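You operate a simulated robot arm through the tools that you are given. There is no shell and no other tool. Be economical: measure what you need, move in short steps, check, and stop when the job is done.

Carry out the task below with a simulated robot arm. There is one attempt and no reset: what you move stays moved.

JOB
Set the relief to blow at 1.2 bar, then vent.
Fine: set dial to 1.5 bar, test valve to FILL, turn the relief dial by the pressure screen, hands clear of the silencer; set dial back to 0.5 bar.
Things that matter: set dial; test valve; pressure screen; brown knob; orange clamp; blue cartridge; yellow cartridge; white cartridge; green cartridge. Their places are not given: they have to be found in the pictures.

Only the result counts: the job must be done as asked and must still hold three seconds after the hand-in. Knocking over, shifting, dropping, spilling or breaking anything else fails it.

ROBOT AND FRAMES
A 7-joint arm with a two-finger parallel gripper, fixed in place. Base frame: the origin is at the foot of the arm, x ahead of it, y to its left, z up; the work surface is at about z = 0.78. Readings come in m, degrees, newtons and seconds.
With the tool pointing down near the work surface it reaches from about 0.3 to 0.7 m from the base axis. Its first joint turns from -66.0 to 66.0 degrees. Payload 1.57 kg.
The TCP is the grasp point between the finger pads, 0.03 m short of the fingertips. In the tool frame z runs along the fingers and y along their closing line. Largest opening 0.11 m; finger width 0.024, thickness 0.012; the body of the gripper, 0.048 by 0.112 m, starts 0.078 m behind the TCP.
Orientation is that of the tool frame in the base frame, as a unit quaternion [w, x, y, z]. With the fingers straight down and closing along the base's y, the tool's x points along the base's -x, its y along +y and its z along -z.

CONTROLS
- The arm moves only by the tool drive_tool. Its argument "increments" is a list of rows, each an object (a shift or turn left out is 0, a gripper value left out holds the last) with "xyz": the shift along the base's x, y, z in m, a list of three; "delta_rot": the turn, a rotation vector about the base's x, y, z in degrees, a list of three; "claw": the finger opening in m, from 0 to 0.11. In form: [{"xyz": [x, y, z], "delta_rot": [rx, ry, rz], "claw": claw}, ...]. A call has 1 to 8 rows; each row is the pose to reach, as a shift and turn from the pose commanded when the call began. Rows are played at 5 a second. More than 0.05 m and 8.6 degrees between two rows, or a gripper value outside its range, and nothing of the call is played. Where a pose cannot be reached the arm comes as near as it can. A force on the tool above 40 N (or 10 N above the force at the start of the call, whichever is more), or a blocked arm, ends the call early, and 0.2 s more pass. Each finger travels about 0.108 m/s and halts on what it meets, pressing with about 23 N; the grip force reading is that of the motor and also rises with nothing between the fingers. The clock runs only during rows and for 0.2 s after the last one: add rows that repeat a pose to give the fingers time. It gives the time, the measured TCP pose, the force on the tool (base axes), the opening and the grip force at its end, in the units of the frame above (readings bear some noise), and new pictures: "views" is both (left out), scene, wrist or none.
- Cameras (640 x 400 px; columns grow to the right, rows downward): "scene" is fixed at [0.1567, -0.391, 1.3924]; the picture's right is [0.84, -0.54, 0.00], its down [-0.37, -0.58, -0.73] and it looks along [0.39, 0.61, -0.69] (base axes); focal length 270 px, centre (320, 200). "wrist" rides on the gripper at [0.07, 0.016, -0.141] in the tool frame; the picture's right is [-0.23, 0.97, 0.00], its down [-0.86, -0.20, -0.48] and it looks along [-0.47, -0.11, 0.88] (tool axes); focal length 222 px, centre (320, 200).
- measure_at(camera, pixels): for up to 12 pixels [column, row] of the newest picture of that camera ("zoom" is the newest enlarged one), the place [x, y, z] in the base frame of the surface seen there, good to about 0.002 m. No time passes.
- zoom(camera, box): a new picture of the part [left, top, right, bottom] of that camera's present view, enlarged. No time passes.
- sign_off(): hands the job in; it is judged then, once.

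Go step by step. Measure first, check grasps and placings, and put right what went wrong. The budget is 80 turns and 170 pictures, counting those below and the enlarged ones. Unless the task says otherwise, let go and move clear before handing in, and close with one line.

The tools are called after "Request:" as name(argument=value, ...) on one line, values as JSON. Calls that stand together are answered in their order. drive_tool: Moves the arm, as the interface text tells. Its arguments: {"type":"object","properties":{"increments":{"type":"array","items":{"type":"object","properties":{"xyz":{"type":"array","items":{"type":"number"}},"delta_rot":{"type":"array","items":{"type":"number"}},"claw":{"type":"number"}}}},"views":{"type":"string","enum":["both","scene","wrist","none"]}},"required":["increments"]} The other tools are called the same way: measure_at (camera, pixels) gives the place of the surface under pixels of a picture; zoom (camera, box) takes an enlarged picture of a part of a camera's view; sign_off () hands the job in.

At the start:

```text
t: 0.0
ee_pos: [0.41, 0.0551, 1.15]
orientation: [0.001, 0.0, 1.0, -0.001]
contact_force: [0.0, -0.7, 0.0]
opening: 0.1099
grasp_force: 0.0
```

scene: 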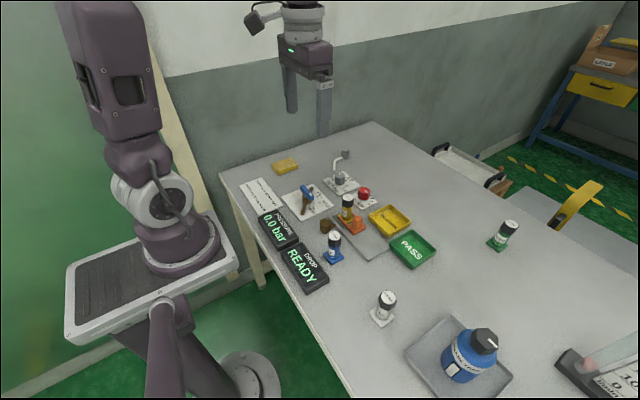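
wrist: 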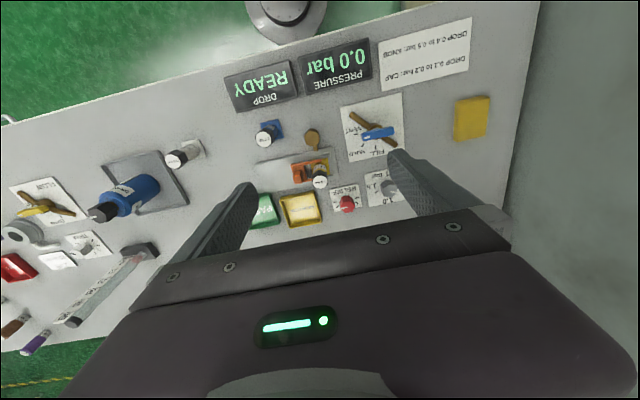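

The scene shows a bench with a valve near (307,195), a clamp with a cartridge near (350,215), and screens. I'll enlarge these areas to read the labels.

Request:
zoom(camera="scene", box=[230, 140, 390, 240])

Request:
zoom(camera="scene", box=[230, 200, 450, 340])

Request:
zoom(camera="wrist", box=[220, 10, 500, 230])

Request:
zoom(camera="wrist", box=[0, 120, 240, 370])

```text
4.00 times, centred on (310, 190) of scene
```

zoom: 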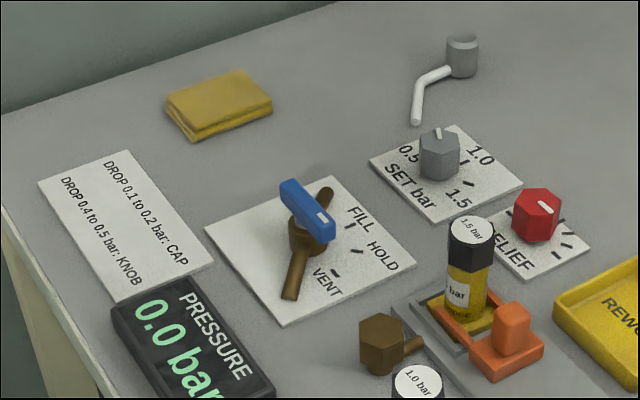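

```text
2.86 times, centred on (340, 270) of scene
```

zoom: 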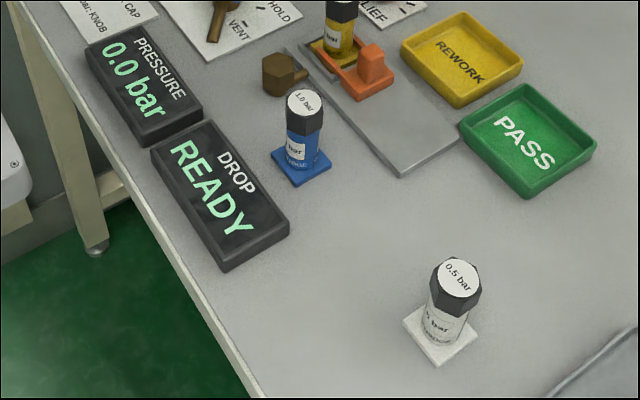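

```text
1.82 times, centred on (360, 120) of wrist
```

zoom: 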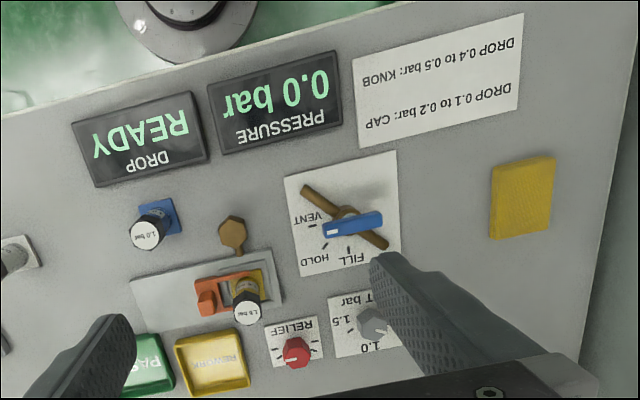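

```text
1.60 times, centred on (120, 245) of wrist
```

zoom: 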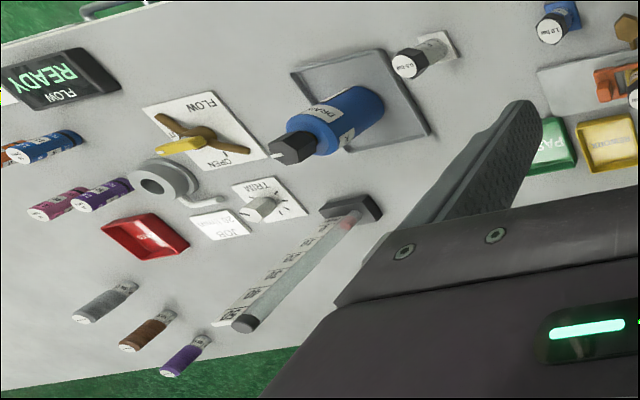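

The pressure panel has a set dial (grey), a relief dial (red) and a blue lever, and the silencer is behind them. I'll enlarge the dials further and measure them.

Request:
zoom(camera="scene", box=[315, 140, 395, 215])

Request:
zoom(camera="scene", box=[276, 175, 346, 225])

Request:
zoom(camera="wrist", box=[320, 90, 420, 220])

Request:
measure_at(camera="scene", pixels=[[340, 174], [340, 186], [364, 190], [364, 197], [300, 187], [311, 195], [307, 205], [312, 188], [303, 212], [346, 154], [334, 169], [348, 198]])

```text
5.33 times, centred on (355, 178) of scene
```

zoom: 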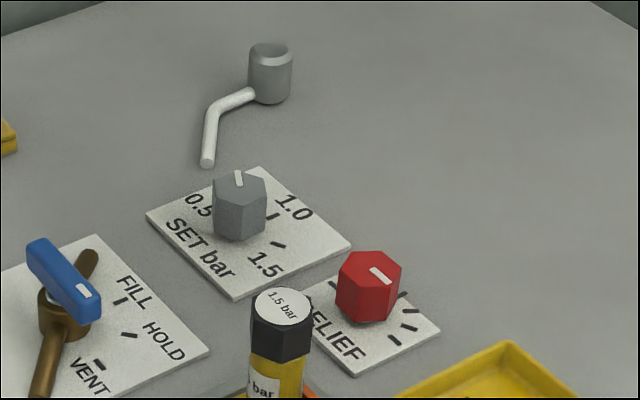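

```text
8.00 times, centred on (311, 200) of scene
```

zoom: 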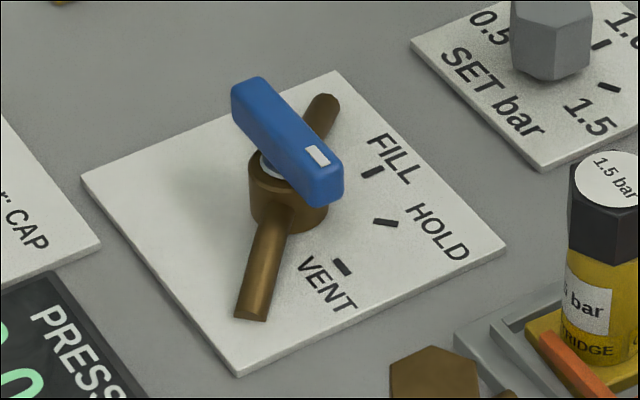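

```text
3.08 times, centred on (370, 155) of wrist
```

zoom: 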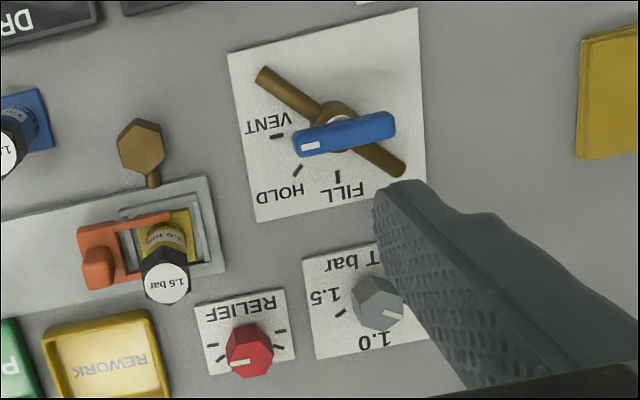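

```text
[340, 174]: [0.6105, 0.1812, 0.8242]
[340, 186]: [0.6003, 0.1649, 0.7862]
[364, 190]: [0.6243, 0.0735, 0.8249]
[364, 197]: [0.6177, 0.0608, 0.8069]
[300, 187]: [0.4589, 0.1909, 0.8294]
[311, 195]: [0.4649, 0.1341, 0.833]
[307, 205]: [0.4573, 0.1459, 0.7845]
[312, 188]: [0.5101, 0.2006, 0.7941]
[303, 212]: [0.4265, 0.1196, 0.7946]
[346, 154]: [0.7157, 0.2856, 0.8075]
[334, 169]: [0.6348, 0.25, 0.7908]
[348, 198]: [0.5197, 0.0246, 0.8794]
```

The lever lies along -y, which is VENT, and FILL is toward +x. The gripper's finger hides the set dial's 0.5 mark, so I'll shift the arm for a clearer view.

Request:
drive_tool(increments=[{"xyz": [0.0, 0.04, -0.02]}, {"xyz": [0.0, 0.08, -0.04]}, {"xyz": [0.0, 0.1, -0.06]}, {"xyz": [0.0, 0.1, -0.06]}], views="wrist")

```text
t: 1.0
ee_pos: [0.4127, 0.1544, 1.0899]
orientation: [0.0, 0.0, 1.0, 0.0]
contact_force: [-0.4, -0.8, 0.4]
opening: 0.1098
grasp_force: 0.0
```

wrist: 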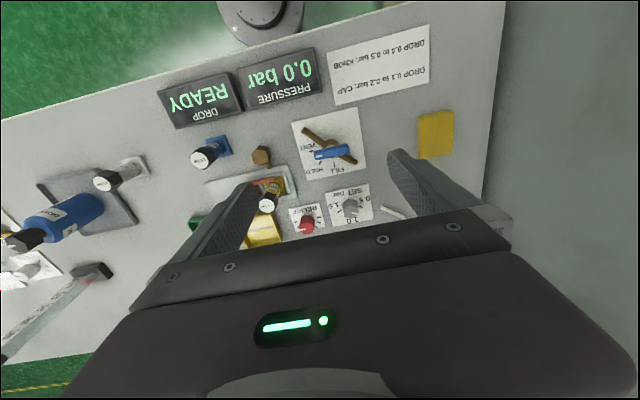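

Request:
zoom(camera="wrist", box=[270, 100, 400, 240])

Request:
zoom(camera="wrist", box=[285, 175, 375, 240])

```text
2.86 times, centred on (335, 170) of wrist
```

zoom: 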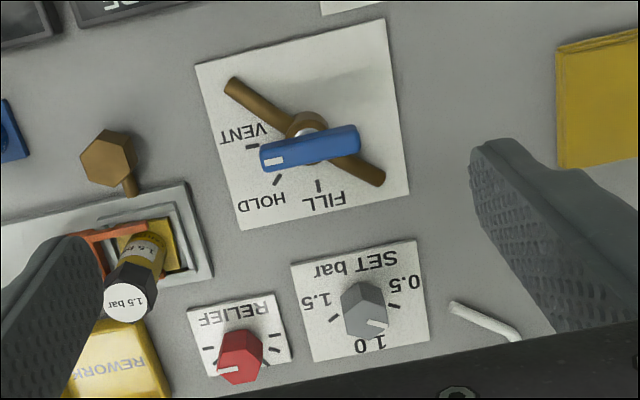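

```text
6.15 times, centred on (330, 208) of wrist
```

zoom: 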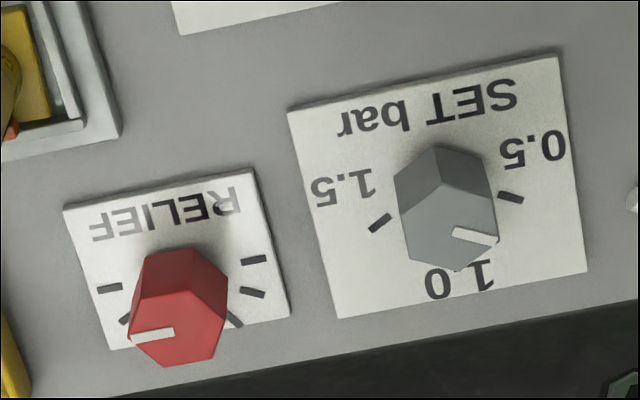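

Request:
measure_at(camera="zoom", pixels=[[380, 223], [511, 198], [456, 232], [493, 240], [407, 208], [440, 180], [490, 200], [455, 266], [497, 241], [135, 337], [172, 331], [110, 288]])

Request:
measure_at(camera="zoom", pixels=[[254, 259], [252, 293], [124, 320], [235, 321], [160, 290], [200, 285], [225, 320], [212, 358], [170, 365], [130, 330], [403, 255], [320, 210]])

Request:
zoom(camera="wrist", box=[290, 105, 370, 185])

```text
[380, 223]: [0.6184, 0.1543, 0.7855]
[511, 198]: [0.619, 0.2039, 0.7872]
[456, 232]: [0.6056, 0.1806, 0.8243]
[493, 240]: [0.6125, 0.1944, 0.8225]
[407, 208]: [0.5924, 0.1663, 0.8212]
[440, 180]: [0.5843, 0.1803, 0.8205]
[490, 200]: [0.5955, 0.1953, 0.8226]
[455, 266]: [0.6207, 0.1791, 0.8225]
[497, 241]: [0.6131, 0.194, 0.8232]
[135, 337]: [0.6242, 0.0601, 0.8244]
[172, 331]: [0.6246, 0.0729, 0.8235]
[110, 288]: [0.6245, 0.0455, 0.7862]
```

```text
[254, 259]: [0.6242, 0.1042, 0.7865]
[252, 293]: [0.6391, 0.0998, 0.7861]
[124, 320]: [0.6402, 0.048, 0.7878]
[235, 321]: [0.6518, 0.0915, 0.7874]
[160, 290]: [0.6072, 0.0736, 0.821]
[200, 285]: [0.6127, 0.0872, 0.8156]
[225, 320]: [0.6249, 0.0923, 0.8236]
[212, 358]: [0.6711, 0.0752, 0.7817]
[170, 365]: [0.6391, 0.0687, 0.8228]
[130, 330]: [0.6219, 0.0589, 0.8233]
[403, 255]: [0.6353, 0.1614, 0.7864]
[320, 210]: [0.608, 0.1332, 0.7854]
```

```text
5.00 times, centred on (330, 145) of wrist
```

zoom: 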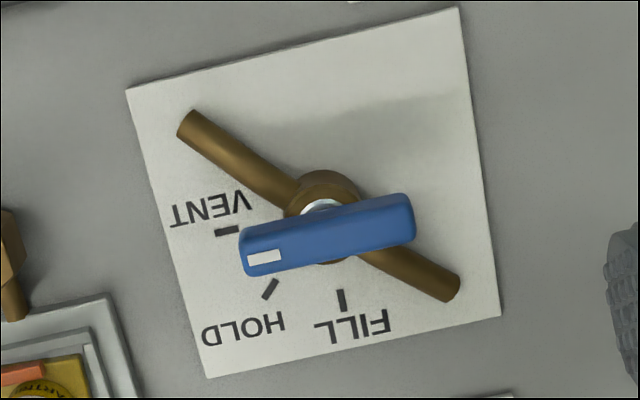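

The set dial is centred near (0.603, 0.180), with its pointer at 0.5 (+60°) and 1.5 at about -60°. The relief pointer is at about -90°. Next I'll measure the lever.

Request:
measure_at(camera="zoom", pixels=[[245, 243], [250, 270], [412, 232], [406, 203], [330, 240], [330, 222], [228, 231], [270, 289], [341, 300], [318, 205], [185, 125], [450, 290]])

Request:
zoom(camera="wrist", box=[285, 200, 330, 240])

```text
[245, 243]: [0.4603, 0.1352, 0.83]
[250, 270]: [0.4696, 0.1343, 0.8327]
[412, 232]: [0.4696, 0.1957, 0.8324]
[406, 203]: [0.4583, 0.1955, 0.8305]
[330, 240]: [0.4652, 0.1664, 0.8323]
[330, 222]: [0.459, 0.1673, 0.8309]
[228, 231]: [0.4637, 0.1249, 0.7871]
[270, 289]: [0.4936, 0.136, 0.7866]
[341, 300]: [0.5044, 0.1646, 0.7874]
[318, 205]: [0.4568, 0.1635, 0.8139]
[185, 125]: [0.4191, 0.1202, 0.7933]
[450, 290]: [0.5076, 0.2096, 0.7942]
```

```text
10.00 times, centred on (308, 220) of wrist
```

zoom: 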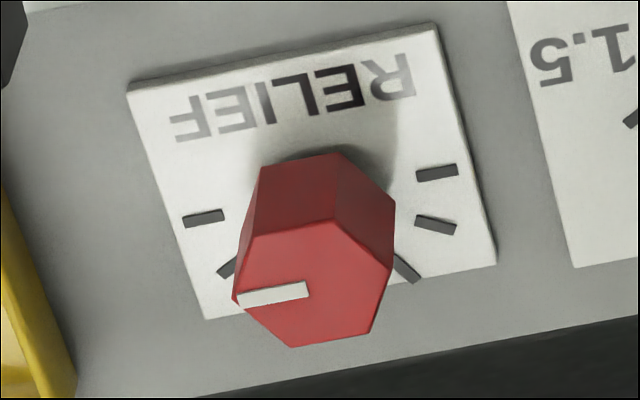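

I have all the positions I need. I'll go above the set dial with a +60° tool rotation, so the fingers close on flats at 150°, and narrow the opening.

Request:
drive_tool(increments=[{"xyz": [0.024, 0.003, -0.01], "delta_rot": [0, 0, 7.5], "claw": 0.07}, {"xyz": [0.048, 0.006, -0.03], "delta_rot": [0, 0, 15]}, {"xyz": [0.072, 0.01, -0.05], "delta_rot": [0, 0, 22.5]}, {"xyz": [0.096, 0.013, -0.07], "delta_rot": [0, 0, 30]}, {"xyz": [0.12, 0.016, -0.09], "delta_rot": [0, 0, 37.5]}, {"xyz": [0.145, 0.02, -0.11], "delta_rot": [0, 0, 45]}, {"xyz": [0.17, 0.023, -0.13], "delta_rot": [0, 0, 52.5]}, {"xyz": [0.19, 0.0256, -0.15], "delta_rot": [0, 0, 60]}])

```text
t: 2.8
ee_pos: [0.6009, 0.1827, 0.9414]
orientation: [0.0, -0.502, 0.865, 0.0]
contact_force: [0.3, 0.3, -0.2]
opening: 0.0701
grasp_force: 0.1
```

scene: 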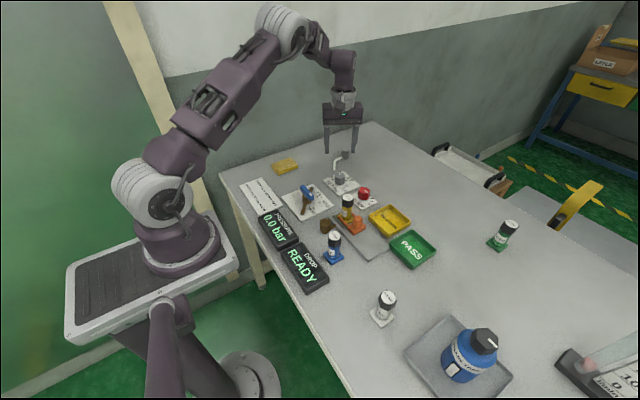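
wrist: 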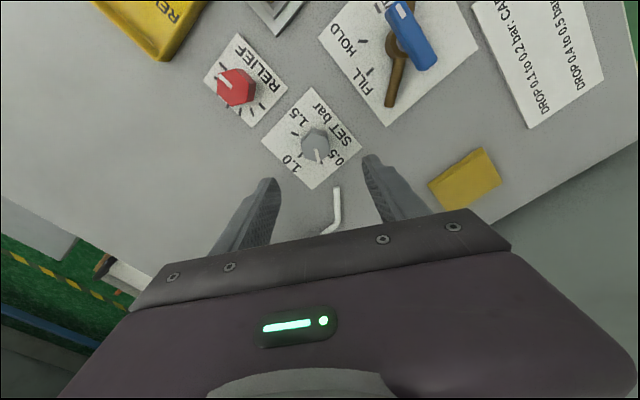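

The gripper is above the dial at 60°. I'll check the knob's exact centre from this closer view before going down.

Request:
zoom(camera="wrist", box=[260, 85, 370, 195])

```text
3.64 times, centred on (315, 140) of wrist
```

zoom: 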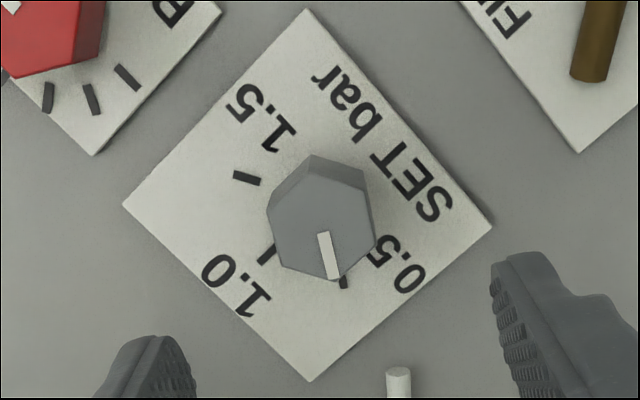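

Request:
measure_at(camera="zoom", pixels=[[309, 182], [363, 194], [373, 238], [337, 275], [286, 263], [272, 213], [322, 228], [247, 178], [265, 255], [344, 284], [322, 235], [334, 274]])

```text
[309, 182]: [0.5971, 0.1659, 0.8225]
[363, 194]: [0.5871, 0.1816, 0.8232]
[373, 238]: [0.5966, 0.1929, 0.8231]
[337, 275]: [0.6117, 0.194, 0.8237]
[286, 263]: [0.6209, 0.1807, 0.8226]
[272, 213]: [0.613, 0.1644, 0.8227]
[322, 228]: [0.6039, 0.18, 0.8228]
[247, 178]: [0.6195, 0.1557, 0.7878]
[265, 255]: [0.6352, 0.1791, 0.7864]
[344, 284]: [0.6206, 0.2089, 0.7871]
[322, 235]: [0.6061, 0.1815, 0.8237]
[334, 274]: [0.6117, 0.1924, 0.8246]
```

The knob centre is (0.604, 0.180), top 0.823. I'll go straight down to z 0.825, check, then close.

Request:
drive_tool(increments=[{"xyz": [0.004, -0.001, -0.03]}, {"xyz": [0.004, -0.001, -0.06]}, {"xyz": [0.004, -0.001, -0.09]}, {"xyz": [0.004, -0.001, -0.115]}, {"xyz": [0.004, -0.001, -0.115]}, {"xyz": [0.004, -0.001, -0.115], "claw": 0.02}, {"xyz": [0.004, -0.001, -0.115]}, {"xyz": [0.004, -0.001, -0.115]}])

```text
t: 4.6
ee_pos: [0.6051, 0.1804, 0.8257]
orientation: [0.001, -0.501, 0.865, -0.001]
contact_force: [13.9, -5.0, -11.6]
opening: 0.0327
grasp_force: 40.7
```

scene: 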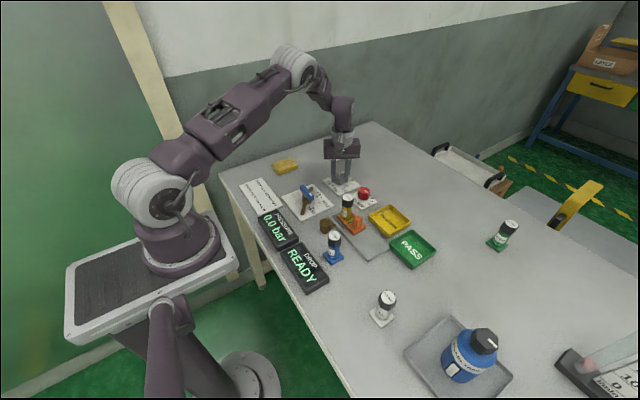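
wrist: 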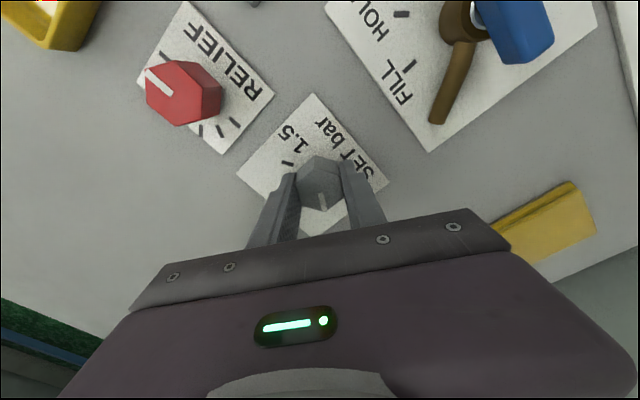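

I have hold of the dial, with an opening of 0.033 and a small side force. I'll turn it 60° clockwise.

Request:
drive_tool(increments=[{"xyz": [0.001, -0.0005, 0], "delta_rot": [0, 0, -7.5]}, {"xyz": [0.001, -0.0005, 0], "delta_rot": [0, 0, -15]}, {"xyz": [0.001, -0.0005, 0], "delta_rot": [0, 0, -22.5]}, {"xyz": [0.001, -0.0005, 0], "delta_rot": [0, 0, -30]}, {"xyz": [0.001, -0.0005, 0], "delta_rot": [0, 0, -37.5]}, {"xyz": [0.001, -0.0005, 0], "delta_rot": [0, 0, -45]}, {"xyz": [0.001, -0.0005, 0], "delta_rot": [0, 0, -52.5]}, {"xyz": [0.001, -0.0005, 0], "delta_rot": [0, 0, -60]}], views="wrist")

```text
t: 6.4
ee_pos: [0.6054, 0.1797, 0.8252]
orientation: [-0.001, 0.0, 1.0, 0.0]
contact_force: [-6.4, 7.7, 1.4]
opening: 0.033
grasp_force: 41.3
```

wrist: 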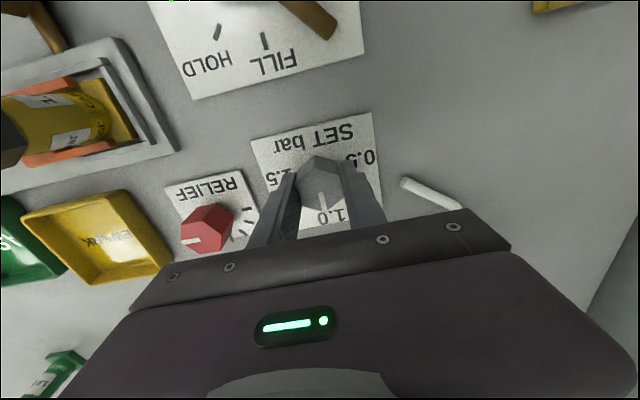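

The pointer is at 1.0 and has turned with the gripper. I'll turn it another 60° clockwise.

Request:
drive_tool(increments=[{"xyz": [-0.001, 0, 0], "delta_rot": [0, 0, -7.5]}, {"xyz": [-0.001, 0, 0], "delta_rot": [0, 0, -15]}, {"xyz": [-0.001, 0, 0], "delta_rot": [0, 0, -22.5]}, {"xyz": [-0.001, 0, 0], "delta_rot": [0, 0, -30]}, {"xyz": [-0.001, 0, 0], "delta_rot": [0, 0, -37.5]}, {"xyz": [-0.001, 0, 0], "delta_rot": [0, 0, -45]}, {"xyz": [-0.001, 0, 0], "delta_rot": [0, 0, -52.5]}, {"xyz": [-0.001, 0, 0], "delta_rot": [0, 0, -60]}], views="wrist")

```text
t: 8.2
ee_pos: [0.6039, 0.1812, 0.8249]
orientation: [0.0, 0.5, 0.866, 0.001]
contact_force: [-4.4, 12.0, 2.5]
opening: 0.0327
grasp_force: 40.5
```

wrist: 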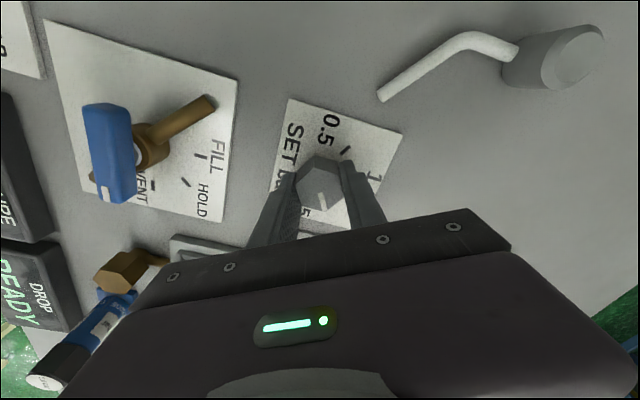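

The pointer has reached the 1.5 side. I'll open, lift and check.

Request:
drive_tool(increments=[{"claw": 0.07}, {"claw": 0.07}, {"xyz": [0, 0, 0.04]}, {"xyz": [0, 0, 0.08]}, {"xyz": [0, 0, 0.11]}, {"xyz": [0, 0, 0.11]}])

Request:
zoom(camera="wrist", box=[250, 80, 380, 210])

```text
t: 9.6
ee_pos: [0.6059, 0.18, 0.9349]
orientation: [0.001, 0.5, 0.866, 0.0]
contact_force: [0.5, 0.2, 0.4]
opening: 0.0699
grasp_force: 0.1
```

scene: 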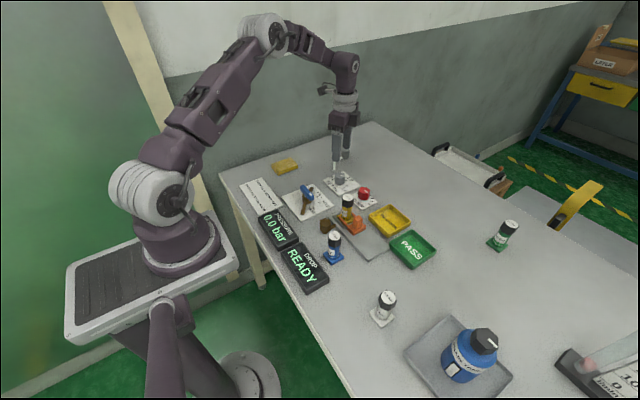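
wrist: 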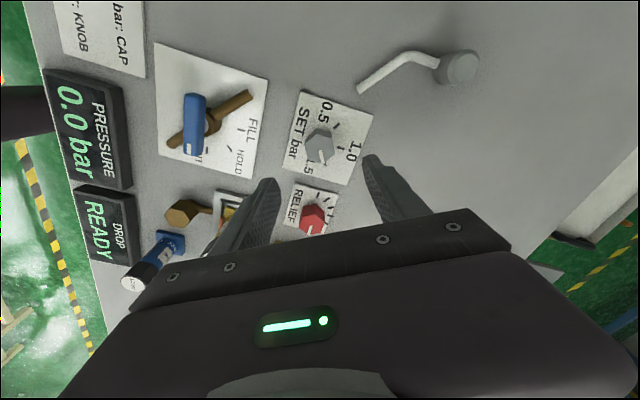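

```text
3.08 times, centred on (315, 145) of wrist
```

zoom: 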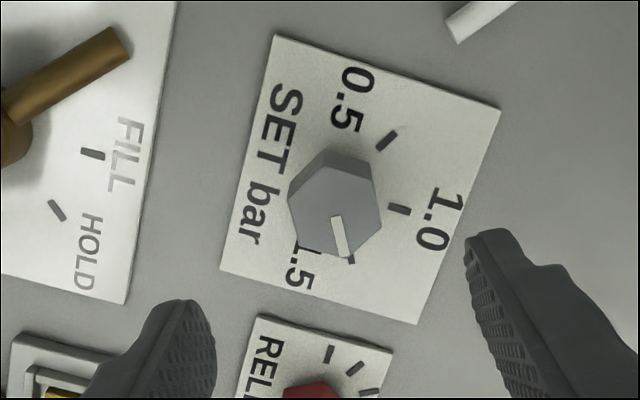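

The set dial reads 1.5. I'll move over the lever pivot at (0.464, 0.165), turning another -30° so the fingers close across the lever.

Request:
measure_at(camera="zoom", pixels=[[335, 219], [346, 256], [351, 260], [400, 209], [386, 140]])

Request:
drive_tool(increments=[{"xyz": [-0.035, -0.004, 0], "delta_rot": [0, 0, -7.5], "claw": 0.06}, {"xyz": [-0.07, -0.007, 0], "delta_rot": [0, 0, -15]}, {"xyz": [-0.105, -0.011, 0], "delta_rot": [0, 0, -22.5]}, {"xyz": [-0.14, -0.015, 0], "delta_rot": [0, 0, -30]}, {"xyz": [-0.14, -0.015, 0], "delta_rot": [0, 0, -30]}])

```text
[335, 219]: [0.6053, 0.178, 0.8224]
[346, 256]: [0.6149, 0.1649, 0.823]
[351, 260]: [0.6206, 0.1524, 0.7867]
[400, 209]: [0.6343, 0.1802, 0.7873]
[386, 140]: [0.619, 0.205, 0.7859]
```

```text
t: 10.8
ee_pos: [0.465, 0.1652, 0.9356]
orientation: [0.0, 0.708, 0.706, 0.0]
contact_force: [0.4, 0.1, -0.5]
opening: 0.06
grasp_force: 0.0
```

scene: 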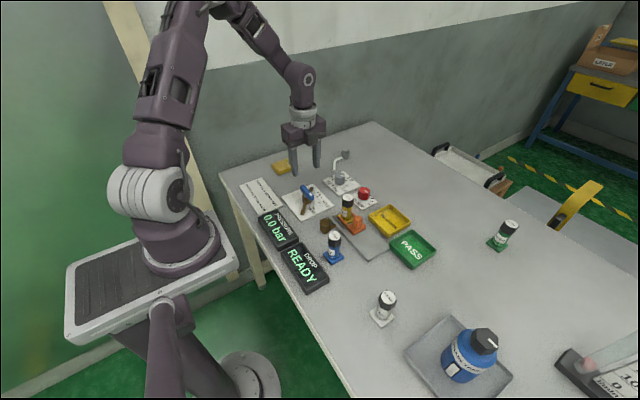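
wrist: 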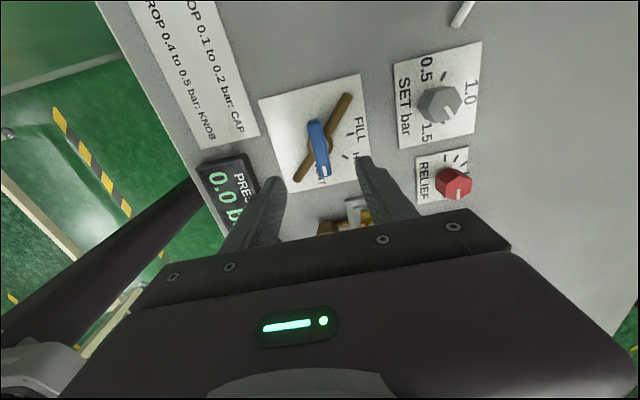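

The fingers straddle the lever. I'll go down to z 0.837 and grip at the pivot.

Request:
drive_tool(increments=[{"xyz": [0, 0, -0.03]}, {"xyz": [0, 0, -0.06]}, {"xyz": [0, 0, -0.09]}, {"xyz": [0, 0, -0.099]}, {"xyz": [0, 0, -0.099]}, {"xyz": [0, 0, -0.099], "claw": 0.005}, {"xyz": [0, 0, -0.099]}, {"xyz": [0, 0, -0.099]}])

```text
t: 12.6
ee_pos: [0.4646, 0.1647, 0.8381]
orientation: [-0.001, 0.707, 0.707, -0.001]
contact_force: [-2.8, 0.5, -6.0]
opening: 0.0316
grasp_force: 40.3
```

scene: 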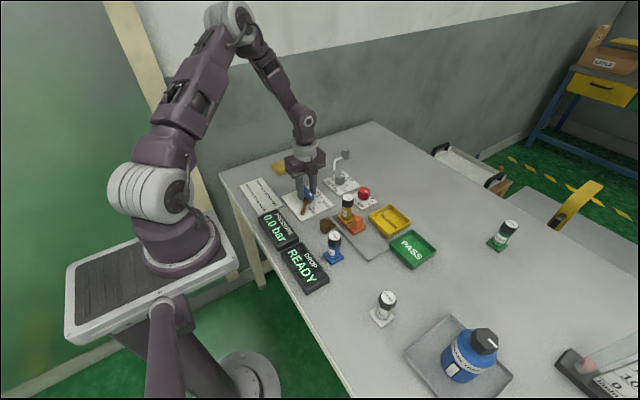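
wrist: 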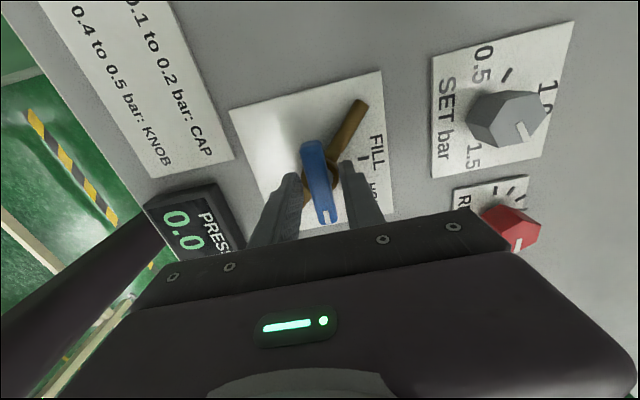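

The opening stopped at 0.0316, so I'm gripping the round hub beneath the lever. I'll open, rise 11 mm and grip again.

Request:
drive_tool(increments=[{"claw": 0.05}, {"claw": 0.05}, {"xyz": [0, 0, 0.011]}, {"xyz": [0, 0, 0.011], "claw": 0.005}, {"xyz": [0, 0, 0.011]}, {"xyz": [0, 0, 0.011]}, {"xyz": [0, 0, 0.011]}], views="wrist")

```text
t: 14.2
ee_pos: [0.4643, 0.1644, 0.8489]
orientation: [-0.001, 0.707, 0.707, 0.001]
contact_force: [-0.3, -1.0, -2.8]
opening: 0.0158
grasp_force: 31.5
```

wrist: 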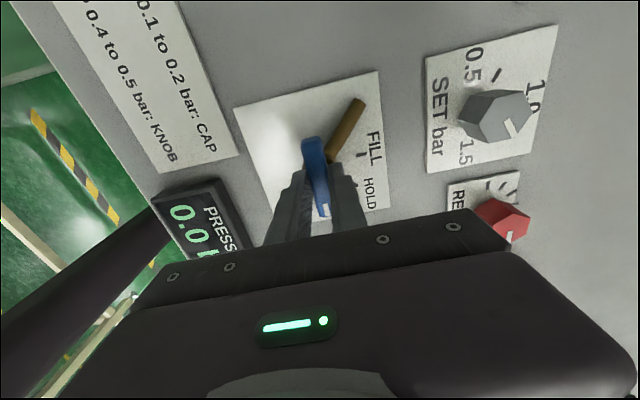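

The lever is gripped at 0.016. I'll turn it counter-clockwise toward FILL.

Request:
drive_tool(increments=[{"delta_rot": [0, 0, 8]}, {"delta_rot": [0, 0, 16]}, {"delta_rot": [0, 0, 24]}, {"delta_rot": [0, 0, 32]}, {"delta_rot": [0, 0, 40]}, {"delta_rot": [0, 0, 48]}], views="none")

Request:
drive_tool(increments=[{"delta_rot": [0, 0, 8]}, {"delta_rot": [0, 0, 16]}, {"delta_rot": [0, 0, 24]}, {"delta_rot": [0, 0, 32]}, {"delta_rot": [0, 0, 42]}, {"delta_rot": [0, 0, 42]}])

```text
t: 15.6
ee_pos: [0.4642, 0.1664, 0.8488]
orientation: [0.0, 0.357, 0.934, 0.001]
contact_force: [-4.1, 3.5, 30.3]
opening: 0.0159
grasp_force: 31.1
```

```text
refused: row 5 steps farther than a row can; nothing moved
```

The first 48° went through, but the second call was refused because one step was too big. The z force is 30 N, so I'll relieve it slightly and finish the remaining 42°.

Request:
drive_tool(increments=[{"xyz": [0, 0, 0.001], "delta_rot": [0, 0, 8]}, {"xyz": [0, 0, 0.001], "delta_rot": [0, 0, 16]}, {"xyz": [0, 0, 0.001], "delta_rot": [0, 0, 24]}, {"xyz": [0, 0, 0.001], "delta_rot": [0, 0, 32]}, {"xyz": [0, 0, 0.001], "delta_rot": [0, 0, 38]}, {"xyz": [0, 0, 0.001], "delta_rot": [0, 0, 42]}, {"xyz": [0, 0, 0.001], "delta_rot": [0, 0, 42]}])

```text
t: 17.2
ee_pos: [0.4652, 0.1647, 0.8484]
orientation: [0.0, -0.001, 1.0, 0.0]
contact_force: [8.3, 10.9, -19.4]
opening: 0.0159
grasp_force: 31.2
```

scene: 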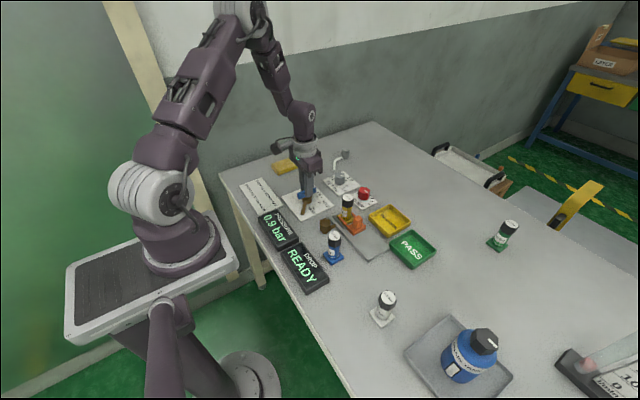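
wrist: 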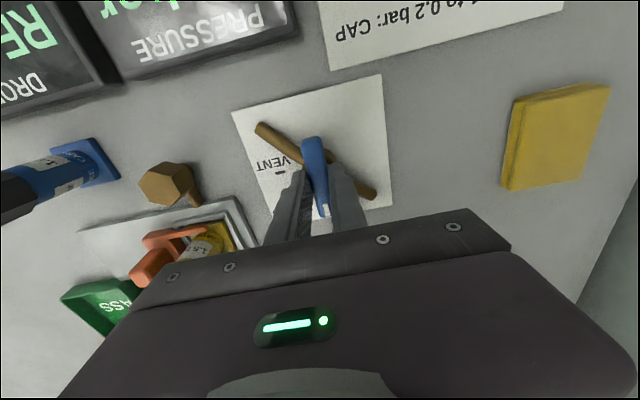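

The lever is at FILL and the screen shows 0.9 bar. I'll release, lift and read the screen.

Request:
drive_tool(increments=[{"claw": 0.05}, {"claw": 0.05}, {"xyz": [0, 0, 0.04]}, {"xyz": [0, 0, 0.08]}, {"xyz": [0, 0, 0.1]}, {"xyz": [0, 0, 0.1]}], views="wrist")

Request:
zoom(camera="scene", box=[240, 180, 400, 280])

```text
t: 18.6
ee_pos: [0.4634, 0.1642, 0.9492]
orientation: [0.0, 0.0, 1.0, 0.0]
contact_force: [0.4, -0.7, 0.3]
opening: 0.0502
grasp_force: 0.0
```

wrist: 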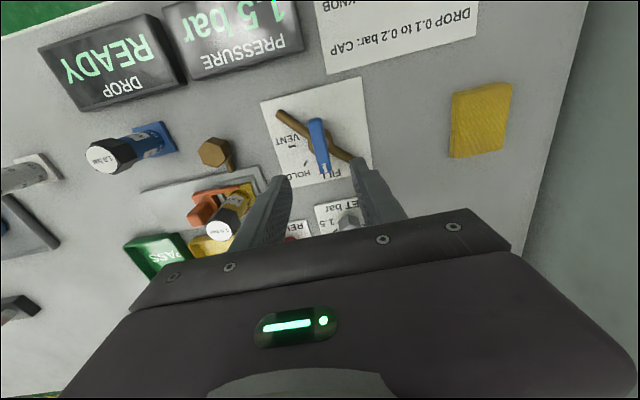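

```text
4.00 times, centred on (320, 230) of scene
```

zoom: 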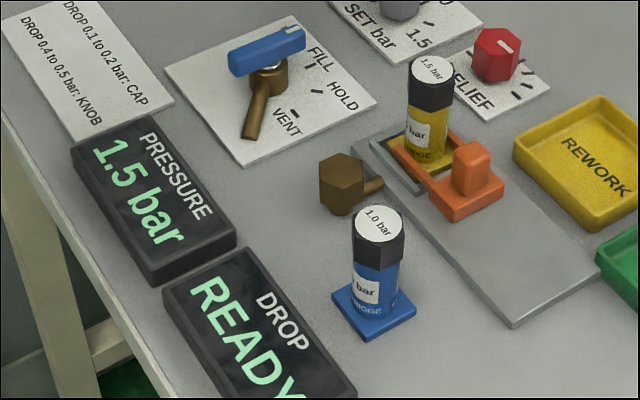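

The screen reads 1.5 bar, so the supply is right and the relief is set higher. I'll go above the red relief dial at rotation -30°, so the fingers meet flats at 60°.

Request:
drive_tool(increments=[{"xyz": [0.03, -0.018, 0], "delta_rot": [0, 0, -6], "claw": 0.07}, {"xyz": [0.06, -0.036, 0], "delta_rot": [0, 0, -12]}, {"xyz": [0.09, -0.054, 0], "delta_rot": [0, 0, -18]}, {"xyz": [0.12, -0.072, 0], "delta_rot": [0, 0, -24]}, {"xyz": [0.159, -0.092, -0.01], "delta_rot": [0, 0, -30]}, {"xyz": [0.159, -0.092, -0.01], "delta_rot": [0, 0, -30]}], views="wrist")

Request:
zoom(camera="wrist", box=[260, 85, 370, 195])

```text
t: 20.0
ee_pos: [0.6239, 0.0715, 0.9377]
orientation: [-0.001, 0.259, 0.966, 0.0]
contact_force: [0.3, 0.0, 0.0]
opening: 0.0699
grasp_force: 0.1
```

wrist: 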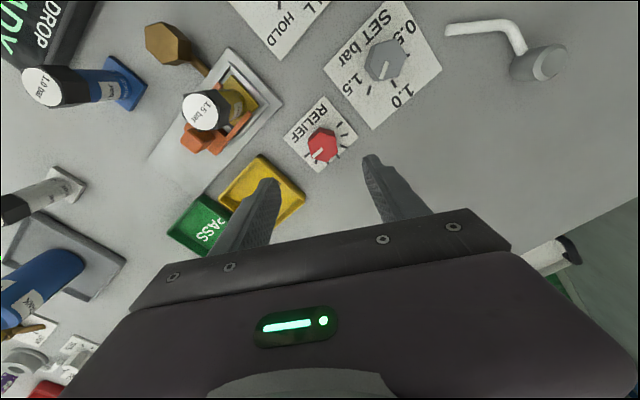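

```text
3.64 times, centred on (315, 140) of wrist
```

zoom: 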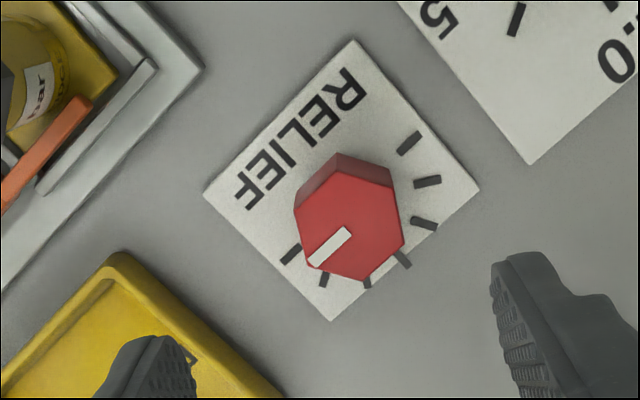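

Request:
measure_at(camera="zoom", pixels=[[339, 182], [388, 194], [400, 239], [361, 276], [313, 261], [301, 212], [350, 230], [120, 256], [200, 320], [290, 254], [410, 143], [60, 140]])

```text
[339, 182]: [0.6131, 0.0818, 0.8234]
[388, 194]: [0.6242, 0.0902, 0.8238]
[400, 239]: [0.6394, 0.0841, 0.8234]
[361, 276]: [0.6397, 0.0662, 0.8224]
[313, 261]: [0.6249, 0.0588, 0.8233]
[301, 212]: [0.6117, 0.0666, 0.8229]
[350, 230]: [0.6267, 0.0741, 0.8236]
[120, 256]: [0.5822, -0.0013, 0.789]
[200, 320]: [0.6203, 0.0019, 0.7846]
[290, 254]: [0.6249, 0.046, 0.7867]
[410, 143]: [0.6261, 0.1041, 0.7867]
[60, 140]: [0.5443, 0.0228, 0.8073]
```

The relief knob centre is (0.6255, 0.0746), with flats as expected and the tray clear. I'll go down and grip.

Request:
drive_tool(increments=[{"xyz": [0.002, 0.002, -0.03]}, {"xyz": [0.002, 0.002, -0.06]}, {"xyz": [0.002, 0.002, -0.09]}, {"xyz": [0.002, 0.002, -0.113]}, {"xyz": [0.002, 0.002, -0.113]}, {"xyz": [0.002, 0.002, -0.113], "claw": 0.015}, {"xyz": [0.002, 0.002, -0.113]}, {"xyz": [0.002, 0.002, -0.113]}])

```text
t: 21.8
ee_pos: [0.6263, 0.0741, 0.8245]
orientation: [-0.001, 0.259, 0.966, -0.001]
contact_force: [-8.6, -11.6, -2.7]
opening: 0.0327
grasp_force: 41.3
```

scene: 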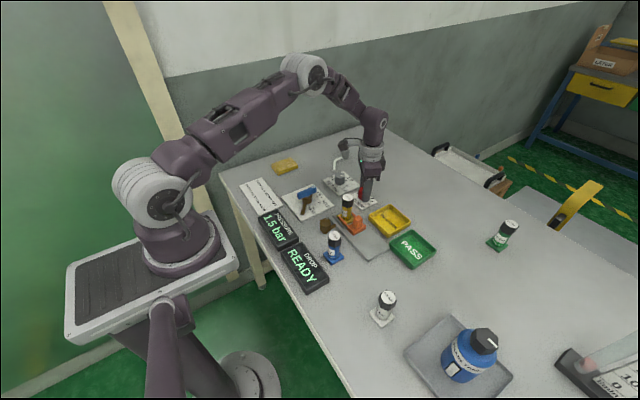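
wrist: 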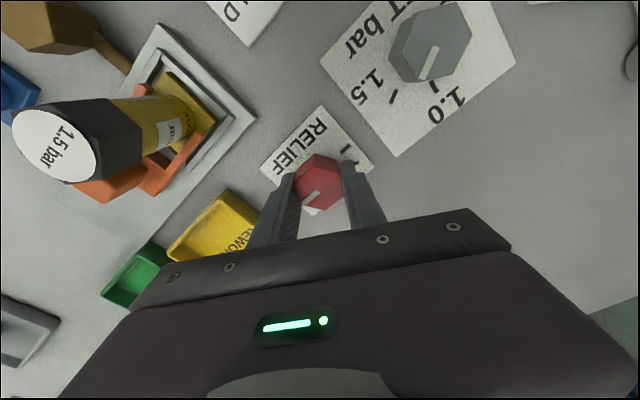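

The relief dial is gripped and the pressure is 1.5. I'll turn it 24° counter-clockwise and read the screen.

Request:
drive_tool(increments=[{"delta_rot": [0, 0, 8]}, {"delta_rot": [0, 0, 16]}, {"delta_rot": [0, 0, 24]}, {"delta_rot": [0, 0, 24]}, {"delta_rot": [0, 0, 24]}, {"delta_rot": [0, 0, 24]}], views="scene")

Request:
zoom(camera="scene", box=[240, 150, 400, 270])

```text
t: 23.2
ee_pos: [0.6258, 0.0748, 0.8237]
orientation: [0.0, 0.051, 0.999, 0.001]
contact_force: [4.7, -9.7, -26.6]
opening: 0.0328
grasp_force: 40.8
```

scene: 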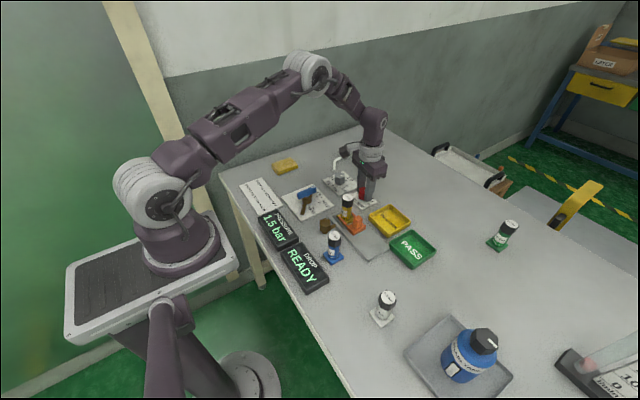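

```text
3.33 times, centred on (320, 210) of scene
```

zoom: 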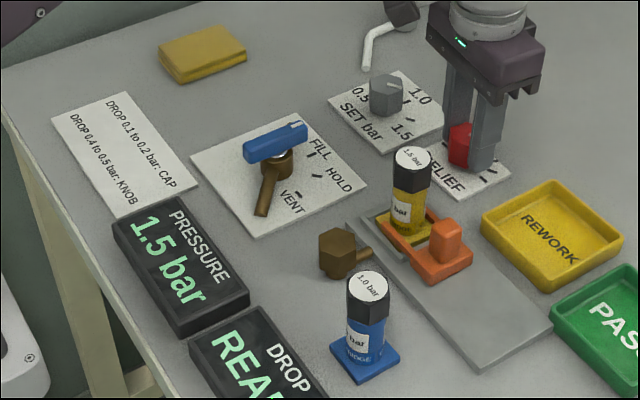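

The screen still reads 1.5. I'll turn another 15° and read again.

Request:
drive_tool(increments=[{"delta_rot": [0, 0, 8]}, {"delta_rot": [0, 0, 15]}, {"delta_rot": [0, 0, 15]}, {"delta_rot": [0, 0, 15]}, {"delta_rot": [0, 0, 15]}], views="none")

Request:
zoom(camera="scene", box=[240, 150, 400, 270])

```text
t: 24.4
ee_pos: [0.6252, 0.0754, 0.8247]
orientation: [-0.001, -0.079, 0.997, 0.0]
contact_force: [7.7, -3.2, -33.4]
opening: 0.0331
grasp_force: 41.0
```

```text
3.33 times, centred on (320, 210) of scene
```

zoom: 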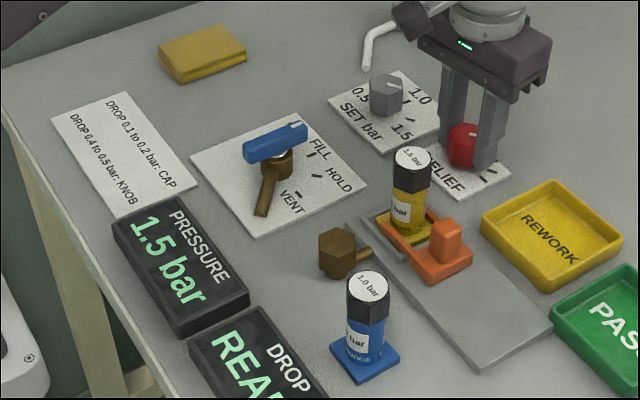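

It still reads 1.5 at 39° of turn. I'll continue another 15°, easing the vertical load.

Request:
drive_tool(increments=[{"xyz": [0, 0, -0.001], "delta_rot": [0, 0, 8]}, {"xyz": [0, 0, -0.001], "delta_rot": [0, 0, 15]}, {"xyz": [0, 0, -0.001], "delta_rot": [0, 0, 15]}, {"xyz": [0, 0, -0.001], "delta_rot": [0, 0, 15]}, {"xyz": [0, 0, -0.001], "delta_rot": [0, 0, 15]}], views="wrist")

Request:
zoom(camera="scene", box=[240, 150, 400, 270])

```text
t: 25.6
ee_pos: [0.6269, 0.0758, 0.8259]
orientation: [0.001, -0.209, 0.978, 0.0]
contact_force: [4.2, 3.2, 0.9]
opening: 0.0328
grasp_force: 41.1
```

wrist: 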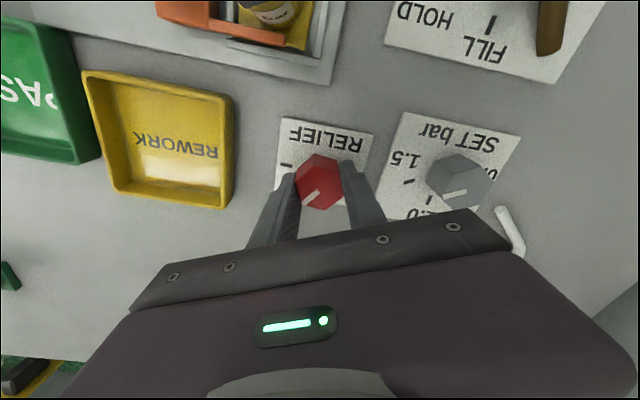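

```text
3.33 times, centred on (320, 210) of scene
```

zoom: 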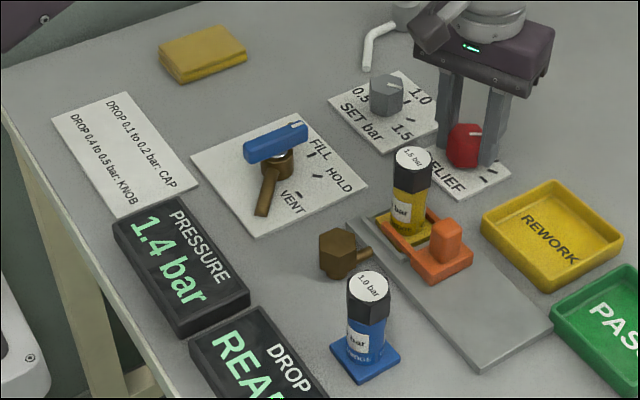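

The screen now shows 1.4, so the relief is blowing and the direction is right. I'll continue in smaller steps of 6°.

Request:
drive_tool(increments=[{"delta_rot": [0, 0, 6]}, {"delta_rot": [0, 0, 6]}, {"delta_rot": [0, 0, 6]}, {"delta_rot": [0, 0, 6]}, {"delta_rot": [0, 0, 6]}, {"delta_rot": [0, 0, 6]}], views="none")

Request:
zoom(camera="scene", box=[250, 200, 310, 260])

```text
t: 27.0
ee_pos: [0.6268, 0.0752, 0.8243]
orientation: [0.001, -0.26, 0.966, 0.0]
contact_force: [3.6, 7.6, 6.8]
opening: 0.033
grasp_force: 41.4
```

```text
6.67 times, centred on (280, 230) of scene
```

zoom: 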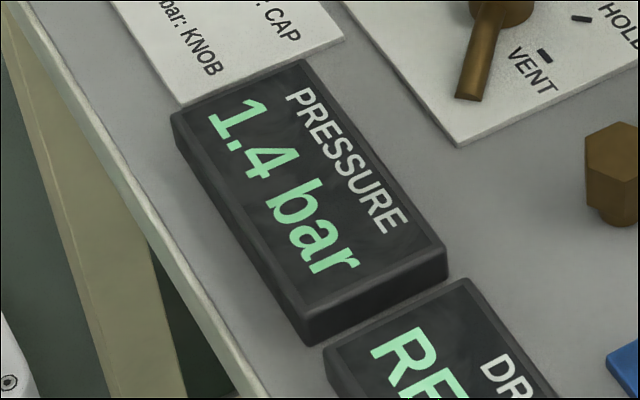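

Request:
drive_tool(increments=[{"delta_rot": [0, 0, 4]}, {"delta_rot": [0, 0, 4]}, {"delta_rot": [0, 0, 4]}, {"delta_rot": [0, 0, 4]}], views="none")

Request:
zoom(camera="scene", box=[250, 200, 310, 260])

```text
t: 28.0
ee_pos: [0.6253, 0.0756, 0.8249]
orientation: [0.001, -0.293, 0.956, 0.001]
contact_force: [11.3, 15.5, 12.4]
opening: 0.0327
grasp_force: 40.8
```

```text
6.67 times, centred on (280, 230) of scene
```

zoom: 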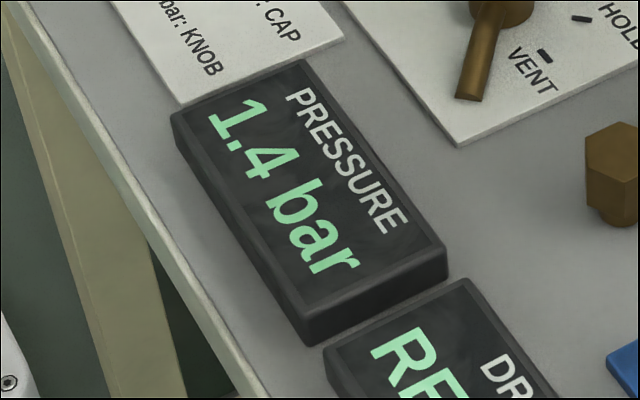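

Request:
drive_tool(increments=[{"xyz": [0.0005, 0.0005, 0], "delta_rot": [0, 0, 4]}, {"xyz": [0.0005, 0.0005, 0], "delta_rot": [0, 0, 4]}, {"xyz": [0.0005, 0.0005, 0], "delta_rot": [0, 0, 4]}, {"xyz": [0.0005, 0.0005, 0], "delta_rot": [0, 0, 4]}], views="none")

Request:
zoom(camera="scene", box=[250, 200, 310, 260])

```text
t: 29.0
ee_pos: [0.6263, 0.0755, 0.8255]
orientation: [0.001, -0.326, 0.945, 0.0]
contact_force: [1.4, 16.0, 27.0]
opening: 0.0327
grasp_force: 41.2
```

```text
6.67 times, centred on (280, 230) of scene
```

zoom: 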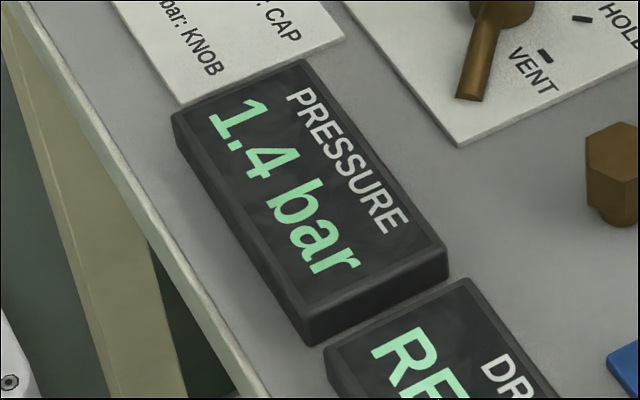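

Request:
drive_tool(increments=[{"xyz": [0, 0.0005, 0.001], "delta_rot": [0, 0, 5]}, {"xyz": [0, 0.0005, 0.001], "delta_rot": [0, 0, 5]}, {"xyz": [0, 0.0005, 0.001], "delta_rot": [0, 0, 5]}, {"xyz": [0, 0.0005, 0.001], "delta_rot": [0, 0, 5]}], views="none")

Request:
zoom(camera="scene", box=[250, 150, 390, 260])

```text
t: 30.0
ee_pos: [0.6263, 0.0761, 0.8241]
orientation: [-0.001, -0.368, 0.93, -0.001]
contact_force: [3.0, 10.9, -2.6]
opening: 0.0327
grasp_force: 40.8
```

```text
3.64 times, centred on (320, 205) of scene
```

zoom: 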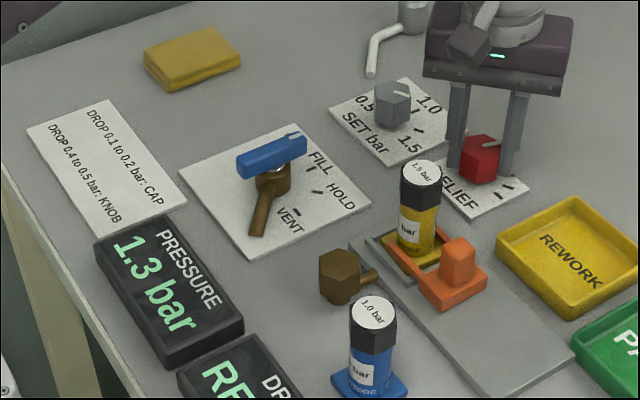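

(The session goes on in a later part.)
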